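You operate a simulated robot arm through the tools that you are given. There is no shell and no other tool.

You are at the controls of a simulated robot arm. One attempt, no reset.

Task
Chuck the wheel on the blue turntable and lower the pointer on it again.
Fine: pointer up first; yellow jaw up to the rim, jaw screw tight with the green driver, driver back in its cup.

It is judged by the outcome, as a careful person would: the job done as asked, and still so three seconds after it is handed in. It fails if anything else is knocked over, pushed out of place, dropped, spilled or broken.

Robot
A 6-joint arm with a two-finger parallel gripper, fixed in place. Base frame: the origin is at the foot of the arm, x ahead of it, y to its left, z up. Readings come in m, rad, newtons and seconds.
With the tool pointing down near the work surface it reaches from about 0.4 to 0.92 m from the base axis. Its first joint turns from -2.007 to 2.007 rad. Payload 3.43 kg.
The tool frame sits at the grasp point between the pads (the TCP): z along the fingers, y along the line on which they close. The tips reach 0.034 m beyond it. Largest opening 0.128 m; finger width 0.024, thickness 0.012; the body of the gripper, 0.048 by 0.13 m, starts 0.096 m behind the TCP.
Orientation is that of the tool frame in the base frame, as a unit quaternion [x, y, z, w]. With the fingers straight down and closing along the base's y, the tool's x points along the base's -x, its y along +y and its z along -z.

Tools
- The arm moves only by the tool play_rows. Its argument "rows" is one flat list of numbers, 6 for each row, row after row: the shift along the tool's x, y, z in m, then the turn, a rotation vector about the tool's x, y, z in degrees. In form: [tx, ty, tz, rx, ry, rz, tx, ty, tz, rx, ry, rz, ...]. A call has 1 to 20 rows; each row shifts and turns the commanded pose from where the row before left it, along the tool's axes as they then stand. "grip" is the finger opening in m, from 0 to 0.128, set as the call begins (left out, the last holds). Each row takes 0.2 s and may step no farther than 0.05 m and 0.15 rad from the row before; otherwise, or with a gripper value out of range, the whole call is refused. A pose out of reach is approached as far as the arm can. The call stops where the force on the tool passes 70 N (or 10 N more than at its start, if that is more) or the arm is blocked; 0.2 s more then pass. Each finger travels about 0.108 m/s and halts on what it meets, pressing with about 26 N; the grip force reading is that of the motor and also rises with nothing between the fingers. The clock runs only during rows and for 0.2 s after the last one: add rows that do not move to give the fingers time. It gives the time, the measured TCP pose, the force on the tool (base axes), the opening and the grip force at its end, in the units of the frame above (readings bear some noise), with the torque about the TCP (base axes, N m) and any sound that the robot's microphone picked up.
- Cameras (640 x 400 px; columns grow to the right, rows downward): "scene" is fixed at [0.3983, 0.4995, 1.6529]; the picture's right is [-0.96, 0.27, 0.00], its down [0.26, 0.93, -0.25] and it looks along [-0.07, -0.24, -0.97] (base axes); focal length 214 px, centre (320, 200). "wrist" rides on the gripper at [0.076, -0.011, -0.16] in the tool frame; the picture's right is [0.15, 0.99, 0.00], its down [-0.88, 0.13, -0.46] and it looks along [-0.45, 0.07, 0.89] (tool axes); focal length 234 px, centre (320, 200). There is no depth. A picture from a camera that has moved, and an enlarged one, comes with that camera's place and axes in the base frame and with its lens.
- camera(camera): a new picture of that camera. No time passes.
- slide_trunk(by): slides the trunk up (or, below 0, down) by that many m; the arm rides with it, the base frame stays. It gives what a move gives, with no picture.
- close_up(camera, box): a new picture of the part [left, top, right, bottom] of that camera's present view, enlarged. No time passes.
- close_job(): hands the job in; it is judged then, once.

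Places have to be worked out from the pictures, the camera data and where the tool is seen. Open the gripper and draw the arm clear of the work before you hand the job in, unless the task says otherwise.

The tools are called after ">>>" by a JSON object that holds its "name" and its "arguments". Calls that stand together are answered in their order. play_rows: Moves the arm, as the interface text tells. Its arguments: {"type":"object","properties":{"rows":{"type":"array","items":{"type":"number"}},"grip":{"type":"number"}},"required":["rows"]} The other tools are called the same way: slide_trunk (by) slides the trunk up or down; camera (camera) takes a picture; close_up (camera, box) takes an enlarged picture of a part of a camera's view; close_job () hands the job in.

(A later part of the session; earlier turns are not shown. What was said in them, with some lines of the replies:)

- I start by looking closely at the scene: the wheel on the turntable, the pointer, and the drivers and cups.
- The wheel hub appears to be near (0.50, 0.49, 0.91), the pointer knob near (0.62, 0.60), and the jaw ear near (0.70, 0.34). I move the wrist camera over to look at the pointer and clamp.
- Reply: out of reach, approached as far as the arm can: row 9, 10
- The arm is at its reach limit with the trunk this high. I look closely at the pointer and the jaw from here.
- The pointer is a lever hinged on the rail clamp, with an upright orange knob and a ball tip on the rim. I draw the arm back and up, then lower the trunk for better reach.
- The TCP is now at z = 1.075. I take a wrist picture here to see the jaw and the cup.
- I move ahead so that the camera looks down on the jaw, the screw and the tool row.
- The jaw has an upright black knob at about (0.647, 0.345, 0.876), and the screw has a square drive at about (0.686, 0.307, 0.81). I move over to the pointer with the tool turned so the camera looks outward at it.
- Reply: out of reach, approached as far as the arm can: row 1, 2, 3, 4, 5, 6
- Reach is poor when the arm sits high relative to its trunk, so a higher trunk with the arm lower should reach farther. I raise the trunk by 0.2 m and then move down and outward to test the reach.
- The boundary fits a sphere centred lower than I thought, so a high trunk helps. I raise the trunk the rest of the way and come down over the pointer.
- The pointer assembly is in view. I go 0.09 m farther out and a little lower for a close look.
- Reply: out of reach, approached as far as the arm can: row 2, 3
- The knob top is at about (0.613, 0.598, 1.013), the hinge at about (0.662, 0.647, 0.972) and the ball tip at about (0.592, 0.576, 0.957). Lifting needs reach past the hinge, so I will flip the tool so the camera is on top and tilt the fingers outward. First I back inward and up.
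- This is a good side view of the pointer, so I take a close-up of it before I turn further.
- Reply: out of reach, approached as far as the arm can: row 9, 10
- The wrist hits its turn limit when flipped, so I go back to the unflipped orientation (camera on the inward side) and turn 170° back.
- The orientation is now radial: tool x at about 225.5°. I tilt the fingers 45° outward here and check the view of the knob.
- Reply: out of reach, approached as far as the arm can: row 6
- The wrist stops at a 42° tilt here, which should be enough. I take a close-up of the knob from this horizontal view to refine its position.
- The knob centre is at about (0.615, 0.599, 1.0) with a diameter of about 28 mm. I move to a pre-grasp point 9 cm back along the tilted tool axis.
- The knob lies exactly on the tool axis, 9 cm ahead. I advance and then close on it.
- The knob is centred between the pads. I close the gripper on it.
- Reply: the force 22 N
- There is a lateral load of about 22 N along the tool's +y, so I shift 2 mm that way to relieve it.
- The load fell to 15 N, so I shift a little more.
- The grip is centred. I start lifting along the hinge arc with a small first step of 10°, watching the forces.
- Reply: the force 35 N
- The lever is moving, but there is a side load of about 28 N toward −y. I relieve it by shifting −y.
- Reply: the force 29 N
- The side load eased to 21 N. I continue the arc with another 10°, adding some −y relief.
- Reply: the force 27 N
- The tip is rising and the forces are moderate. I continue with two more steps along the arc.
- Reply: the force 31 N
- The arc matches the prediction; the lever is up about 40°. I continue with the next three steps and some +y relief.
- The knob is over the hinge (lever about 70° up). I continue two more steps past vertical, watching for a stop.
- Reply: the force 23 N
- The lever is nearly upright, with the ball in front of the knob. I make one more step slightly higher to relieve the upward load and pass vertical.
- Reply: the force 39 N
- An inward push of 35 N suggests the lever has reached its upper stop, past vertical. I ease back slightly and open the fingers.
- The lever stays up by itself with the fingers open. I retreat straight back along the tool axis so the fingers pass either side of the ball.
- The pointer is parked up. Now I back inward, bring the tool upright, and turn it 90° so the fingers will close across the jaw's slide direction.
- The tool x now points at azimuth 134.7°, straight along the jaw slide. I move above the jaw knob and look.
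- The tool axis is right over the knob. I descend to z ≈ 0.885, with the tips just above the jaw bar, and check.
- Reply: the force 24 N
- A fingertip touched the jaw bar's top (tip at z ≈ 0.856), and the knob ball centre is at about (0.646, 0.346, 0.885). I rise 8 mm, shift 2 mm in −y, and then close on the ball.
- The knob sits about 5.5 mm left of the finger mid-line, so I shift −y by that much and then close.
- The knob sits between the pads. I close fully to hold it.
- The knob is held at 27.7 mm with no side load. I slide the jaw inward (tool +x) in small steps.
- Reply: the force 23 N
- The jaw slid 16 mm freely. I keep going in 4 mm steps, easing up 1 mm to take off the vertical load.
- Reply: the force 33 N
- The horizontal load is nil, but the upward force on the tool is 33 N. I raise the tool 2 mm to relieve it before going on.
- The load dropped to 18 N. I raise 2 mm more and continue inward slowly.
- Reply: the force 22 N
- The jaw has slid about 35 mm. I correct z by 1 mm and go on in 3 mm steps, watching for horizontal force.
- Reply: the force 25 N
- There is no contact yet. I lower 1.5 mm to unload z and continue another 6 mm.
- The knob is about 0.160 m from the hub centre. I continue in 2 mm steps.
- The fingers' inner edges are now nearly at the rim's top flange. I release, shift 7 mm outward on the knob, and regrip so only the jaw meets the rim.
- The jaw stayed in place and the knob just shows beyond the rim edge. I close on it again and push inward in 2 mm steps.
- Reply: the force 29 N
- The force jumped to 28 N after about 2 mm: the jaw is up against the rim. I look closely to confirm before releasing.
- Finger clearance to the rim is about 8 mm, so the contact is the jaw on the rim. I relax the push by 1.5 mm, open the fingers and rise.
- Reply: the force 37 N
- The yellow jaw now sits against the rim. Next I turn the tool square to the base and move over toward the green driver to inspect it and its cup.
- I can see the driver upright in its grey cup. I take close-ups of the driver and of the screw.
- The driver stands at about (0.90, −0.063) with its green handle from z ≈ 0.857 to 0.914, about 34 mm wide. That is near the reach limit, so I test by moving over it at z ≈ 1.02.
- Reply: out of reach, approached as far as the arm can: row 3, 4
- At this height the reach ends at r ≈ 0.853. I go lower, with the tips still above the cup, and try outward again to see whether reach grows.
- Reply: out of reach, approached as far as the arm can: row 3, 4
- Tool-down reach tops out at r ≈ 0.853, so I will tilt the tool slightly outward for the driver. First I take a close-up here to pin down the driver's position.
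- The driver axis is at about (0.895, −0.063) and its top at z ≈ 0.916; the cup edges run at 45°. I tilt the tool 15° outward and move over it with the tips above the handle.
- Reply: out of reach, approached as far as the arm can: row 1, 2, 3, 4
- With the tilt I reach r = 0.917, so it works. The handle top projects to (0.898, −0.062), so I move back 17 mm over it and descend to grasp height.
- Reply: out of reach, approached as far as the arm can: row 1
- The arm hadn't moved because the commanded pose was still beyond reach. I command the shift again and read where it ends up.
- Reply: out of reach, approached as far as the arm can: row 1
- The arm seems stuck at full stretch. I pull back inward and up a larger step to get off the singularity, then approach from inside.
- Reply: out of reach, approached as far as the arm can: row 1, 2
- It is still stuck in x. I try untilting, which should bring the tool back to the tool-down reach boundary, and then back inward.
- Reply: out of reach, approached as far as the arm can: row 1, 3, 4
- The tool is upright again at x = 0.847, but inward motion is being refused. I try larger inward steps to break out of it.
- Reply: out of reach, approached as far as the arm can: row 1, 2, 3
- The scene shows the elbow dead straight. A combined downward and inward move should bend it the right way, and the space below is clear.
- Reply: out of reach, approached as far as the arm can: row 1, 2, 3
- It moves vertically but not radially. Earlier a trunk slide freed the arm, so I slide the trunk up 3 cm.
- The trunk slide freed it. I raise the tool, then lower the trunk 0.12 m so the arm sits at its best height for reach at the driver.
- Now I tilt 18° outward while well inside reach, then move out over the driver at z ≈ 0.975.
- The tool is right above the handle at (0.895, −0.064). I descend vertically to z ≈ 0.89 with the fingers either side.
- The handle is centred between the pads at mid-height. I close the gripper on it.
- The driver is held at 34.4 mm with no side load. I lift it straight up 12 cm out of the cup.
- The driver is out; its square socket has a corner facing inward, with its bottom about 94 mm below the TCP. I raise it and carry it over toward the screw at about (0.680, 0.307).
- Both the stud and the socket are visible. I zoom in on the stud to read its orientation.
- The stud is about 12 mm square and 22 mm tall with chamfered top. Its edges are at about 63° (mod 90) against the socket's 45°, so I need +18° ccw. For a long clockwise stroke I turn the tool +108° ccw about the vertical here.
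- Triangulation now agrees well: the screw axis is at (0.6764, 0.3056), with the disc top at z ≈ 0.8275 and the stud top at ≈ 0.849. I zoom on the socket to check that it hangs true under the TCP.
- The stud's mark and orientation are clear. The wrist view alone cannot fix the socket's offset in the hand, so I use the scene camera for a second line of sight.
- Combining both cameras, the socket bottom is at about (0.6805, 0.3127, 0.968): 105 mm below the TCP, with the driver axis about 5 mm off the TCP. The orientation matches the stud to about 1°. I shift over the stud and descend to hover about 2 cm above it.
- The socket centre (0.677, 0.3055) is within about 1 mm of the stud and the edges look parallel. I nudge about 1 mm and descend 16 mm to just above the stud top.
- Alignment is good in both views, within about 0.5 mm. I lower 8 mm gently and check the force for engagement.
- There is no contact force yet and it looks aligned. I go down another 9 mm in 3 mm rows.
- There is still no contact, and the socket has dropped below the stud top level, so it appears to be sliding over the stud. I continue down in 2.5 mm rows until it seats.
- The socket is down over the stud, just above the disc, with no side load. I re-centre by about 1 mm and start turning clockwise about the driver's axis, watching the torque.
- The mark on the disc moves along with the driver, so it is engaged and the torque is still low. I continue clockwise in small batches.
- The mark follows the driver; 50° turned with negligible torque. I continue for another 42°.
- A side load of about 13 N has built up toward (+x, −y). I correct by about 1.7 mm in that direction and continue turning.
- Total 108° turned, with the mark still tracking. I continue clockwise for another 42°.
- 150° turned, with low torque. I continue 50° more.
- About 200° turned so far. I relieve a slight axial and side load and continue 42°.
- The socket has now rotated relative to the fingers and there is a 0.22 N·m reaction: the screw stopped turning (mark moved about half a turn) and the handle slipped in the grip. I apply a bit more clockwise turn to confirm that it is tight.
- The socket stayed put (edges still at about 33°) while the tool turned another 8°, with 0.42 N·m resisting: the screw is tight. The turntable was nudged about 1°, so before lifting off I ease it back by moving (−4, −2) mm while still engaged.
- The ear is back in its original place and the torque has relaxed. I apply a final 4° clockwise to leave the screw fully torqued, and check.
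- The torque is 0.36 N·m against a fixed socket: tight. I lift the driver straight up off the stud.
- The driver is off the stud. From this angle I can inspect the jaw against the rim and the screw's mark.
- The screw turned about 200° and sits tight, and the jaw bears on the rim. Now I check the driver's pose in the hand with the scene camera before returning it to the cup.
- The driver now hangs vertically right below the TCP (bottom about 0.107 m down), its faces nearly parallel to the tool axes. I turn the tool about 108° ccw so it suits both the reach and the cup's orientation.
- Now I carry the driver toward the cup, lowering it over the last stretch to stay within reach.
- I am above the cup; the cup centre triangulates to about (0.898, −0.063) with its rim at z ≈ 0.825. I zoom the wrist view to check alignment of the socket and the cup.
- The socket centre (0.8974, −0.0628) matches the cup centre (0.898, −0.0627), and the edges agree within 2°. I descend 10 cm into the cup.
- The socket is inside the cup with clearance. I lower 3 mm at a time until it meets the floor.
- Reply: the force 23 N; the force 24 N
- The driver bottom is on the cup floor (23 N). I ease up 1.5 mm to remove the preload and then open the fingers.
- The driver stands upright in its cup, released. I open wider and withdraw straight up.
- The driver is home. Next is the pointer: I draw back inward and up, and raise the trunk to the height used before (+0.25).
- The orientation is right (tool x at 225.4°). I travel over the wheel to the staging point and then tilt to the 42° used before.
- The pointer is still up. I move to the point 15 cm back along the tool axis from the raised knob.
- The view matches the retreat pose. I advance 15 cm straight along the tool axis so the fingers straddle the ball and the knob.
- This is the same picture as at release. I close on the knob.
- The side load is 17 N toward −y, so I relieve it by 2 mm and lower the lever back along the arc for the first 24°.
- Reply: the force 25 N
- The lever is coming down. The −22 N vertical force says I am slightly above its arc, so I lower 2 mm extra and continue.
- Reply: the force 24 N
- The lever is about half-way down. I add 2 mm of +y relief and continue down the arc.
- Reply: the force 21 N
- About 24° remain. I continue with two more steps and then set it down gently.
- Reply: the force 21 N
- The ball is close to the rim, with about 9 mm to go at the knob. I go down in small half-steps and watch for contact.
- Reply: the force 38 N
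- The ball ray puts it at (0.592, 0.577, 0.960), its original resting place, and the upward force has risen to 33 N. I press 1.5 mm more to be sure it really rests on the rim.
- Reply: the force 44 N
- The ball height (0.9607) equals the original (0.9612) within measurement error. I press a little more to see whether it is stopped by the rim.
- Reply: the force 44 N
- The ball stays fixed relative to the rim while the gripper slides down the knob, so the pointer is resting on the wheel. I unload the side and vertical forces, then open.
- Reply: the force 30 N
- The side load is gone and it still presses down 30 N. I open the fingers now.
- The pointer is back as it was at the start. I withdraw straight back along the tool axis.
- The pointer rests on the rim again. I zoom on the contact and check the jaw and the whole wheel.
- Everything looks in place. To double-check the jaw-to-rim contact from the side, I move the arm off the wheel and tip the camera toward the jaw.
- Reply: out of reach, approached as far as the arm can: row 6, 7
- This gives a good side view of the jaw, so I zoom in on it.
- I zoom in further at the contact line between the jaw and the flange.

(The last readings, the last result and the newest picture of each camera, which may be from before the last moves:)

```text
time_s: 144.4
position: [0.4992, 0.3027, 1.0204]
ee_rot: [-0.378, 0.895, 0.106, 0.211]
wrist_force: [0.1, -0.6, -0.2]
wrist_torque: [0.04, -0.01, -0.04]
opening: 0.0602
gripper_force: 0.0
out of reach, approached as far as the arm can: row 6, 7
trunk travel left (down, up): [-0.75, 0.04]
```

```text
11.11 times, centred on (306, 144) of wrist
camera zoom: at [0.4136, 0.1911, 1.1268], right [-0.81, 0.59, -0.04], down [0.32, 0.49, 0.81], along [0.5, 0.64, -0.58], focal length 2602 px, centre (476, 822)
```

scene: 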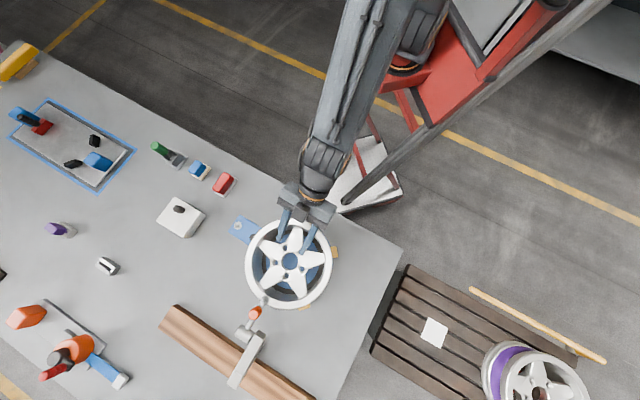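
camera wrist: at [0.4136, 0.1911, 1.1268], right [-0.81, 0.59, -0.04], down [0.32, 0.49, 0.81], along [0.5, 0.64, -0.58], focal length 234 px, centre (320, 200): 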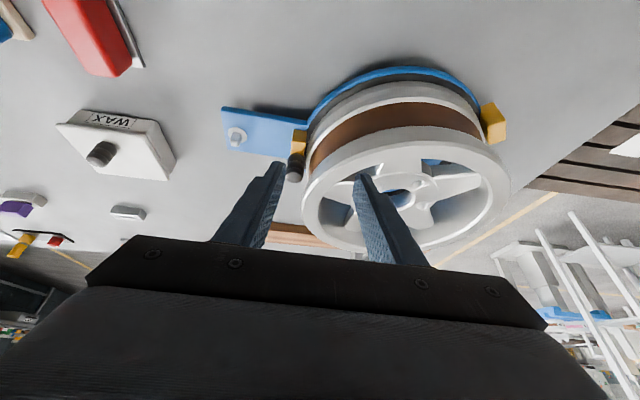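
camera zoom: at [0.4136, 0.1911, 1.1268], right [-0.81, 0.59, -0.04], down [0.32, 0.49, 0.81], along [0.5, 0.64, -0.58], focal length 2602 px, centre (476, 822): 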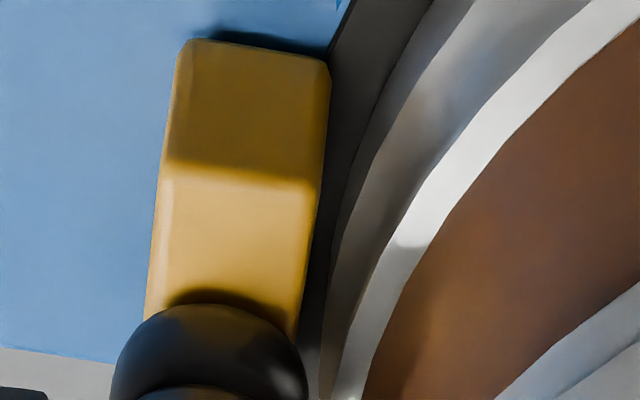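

The driven jaw shows only a thin dark line against the flange. For comparison I zoom on the fixed jaw at the far side and on the driven jaw from the scene camera.

>>> {"name": "close_up", "arguments": {"camera": "wrist", "box": [470, 95, 500, 140]}}

>>> {"name": "close_up", "arguments": {"camera": "scene", "box": [285, 290, 325, 320]}}

>>> {"name": "close_up", "arguments": {"camera": "scene", "box": [225, 210, 265, 240]}}

```text
8.89 times, centred on (485, 118) of wrist
camera zoom: at [0.4136, 0.1911, 1.1268], right [-0.81, 0.59, -0.04], down [0.32, 0.49, 0.81], along [0.5, 0.64, -0.58], focal length 2082 px, centre (-1147, 933)
```

zoom: 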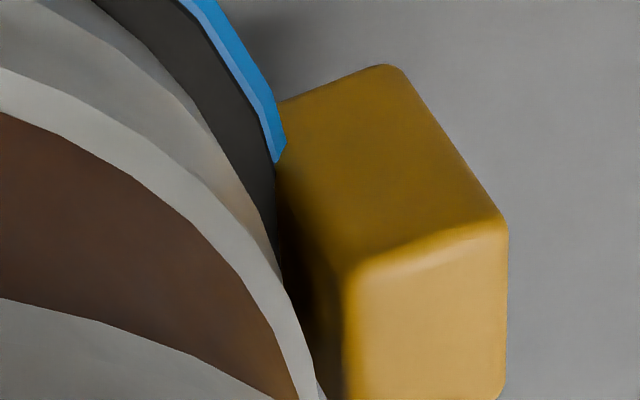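

```text
13.33 times, centred on (305, 305) of scene
camera zoom: at [0.3983, 0.4995, 1.6529], right [-0.96, 0.27, 0.0], down [0.26, 0.93, -0.25], along [-0.07, -0.24, -0.97], focal length 2860 px, centre (520, -1200)
```

zoom: 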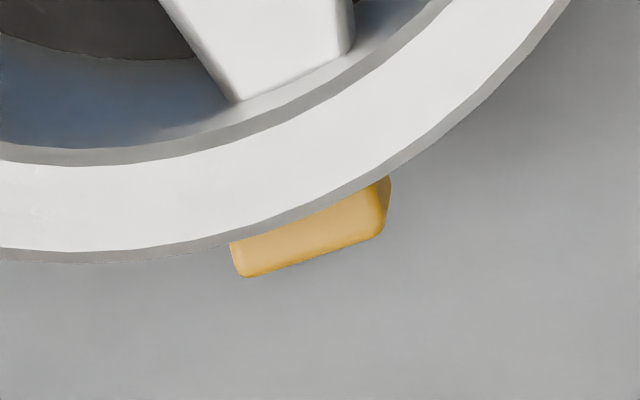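

```text
13.33 times, centred on (245, 225) of scene
camera zoom: at [0.3983, 0.4995, 1.6529], right [-0.96, 0.27, 0.0], down [0.26, 0.93, -0.25], along [-0.07, -0.24, -0.97], focal length 2860 px, centre (1320, -133)
```

zoom: 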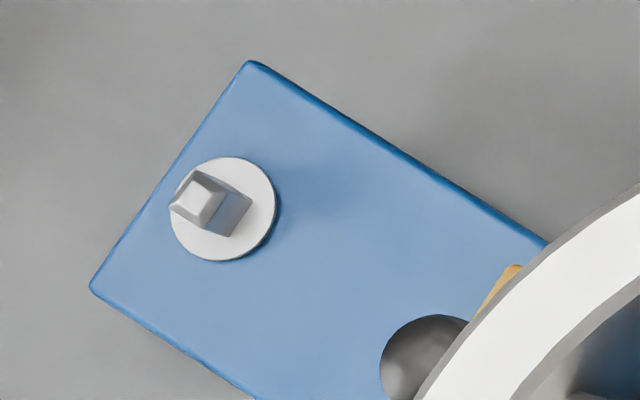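

The jaw bears on the wheel as the fixed jaws do; the push stopped hard with the fingers well clear of the rim. I now open the gripper fully and draw the arm up and clear.

>>> {"name": "play_rows", "arguments": {"rows": [-0.0015, 0.0015, -0.0414, 0, 0, 0, -0.0015, 0.0015, -0.0414, 0, 0, 0, -0.0015, 0.0015, -0.0414, 0, 0, 0, -0.0015, 0.0015, -0.0414, 0, 0, 0, 0, -0.03, -0.03, 0, 0, 0, 0, -0.03, -0.03, 0, 0, 0, 0, 0, 0, 0, 0, 0], "grip": 0.12}}

>>> {"name": "camera", "arguments": {"camera": "scene"}}

>>> {"name": "close_up", "arguments": {"camera": "scene", "box": [220, 200, 360, 320]}}

>>> {"name": "camera", "arguments": {"camera": "wrist"}}

```text
time_s: 146.0
position: [0.4758, 0.1881, 1.2201]
ee_rot: [-0.38, 0.894, 0.108, 0.21]
wrist_force: [0.3, 0.3, 0.9]
wrist_torque: [0.0, 0.01, -0.03]
opening: 0.12
gripper_force: 0.0
trunk travel left (down, up): [-0.75, 0.04]
```

```text
taken
```

scene: 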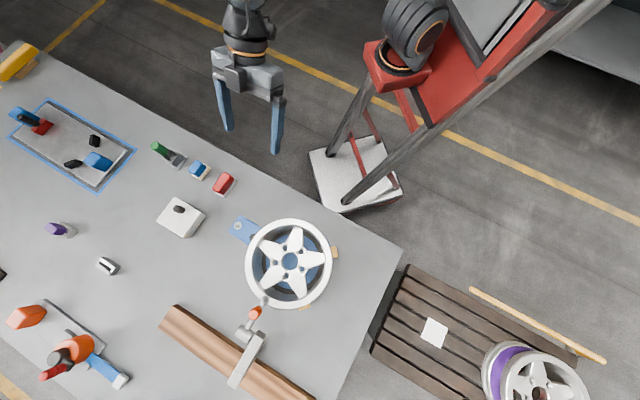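

```text
3.33 times, centred on (290, 260) of scene
camera zoom: at [0.3983, 0.4995, 1.6529], right [-0.96, 0.27, 0.0], down [0.26, 0.93, -0.25], along [-0.07, -0.24, -0.97], focal length 715 px, centre (420, 0)
```

zoom: 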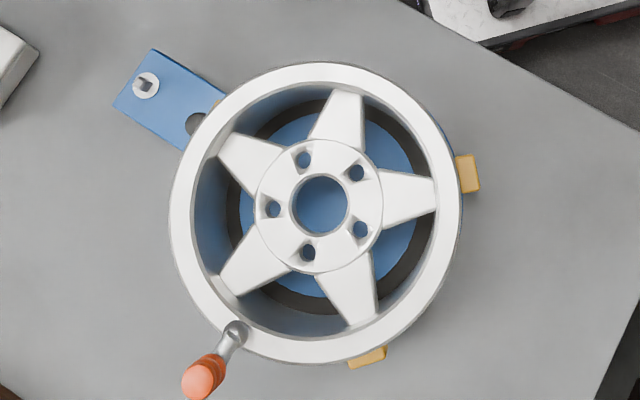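

```text
taken
camera wrist: at [0.3896, 0.0765, 1.3263], right [-0.81, 0.59, -0.04], down [0.32, 0.49, 0.81], along [0.5, 0.64, -0.58], focal length 234 px, centre (320, 200)
```

wrist: 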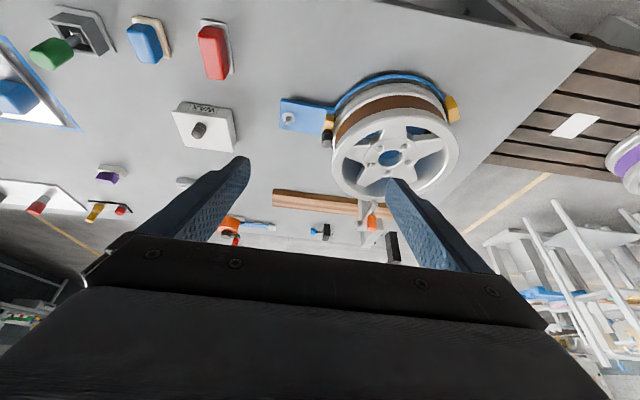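

The scene shows the jaw at the rim, the screw turned tight, the green driver back in its cup, and the pointer resting on the rim in its original spot. Nothing else looks disturbed, and the arm is clear with the gripper open. I hand the job in.

>>> {"name": "close_job", "arguments": {}}

```text
The job is handed in.
```

The wheel is chucked on the blue turntable and the pointer is back down on its rim. I have handed the job in and have no verdict yet.

- **Pointer up:** I lifted the lever past vertical to its stop, where it stayed by itself.
- **Jaw:** I slid the yellow jaw in until it stopped hard, at about 30 N, with the fingers clear of the rim. In the final side view a dark line of about 3 mm showed between the jaw and the visible flange. The fixed jaw I compared shows a similar line, so I took this as contact.
- **Screw:** I turned it about 200° clockwise with the green driver until it stopped. Further turning only slipped the handle in the grip, at about 0.4 N·m.
- **Driver:** It is standing upright in its cup again.
- **Pointer down:** I lowered it along its arc until the ball was stopped by the rim, in the same spot as at the start.

The turntable shifted about 1° while I worked. I moved it back after tightening, but it may still sit up to about a degree off where it started. I saw nothing else out of place, and the arm is clear with the gripper open.
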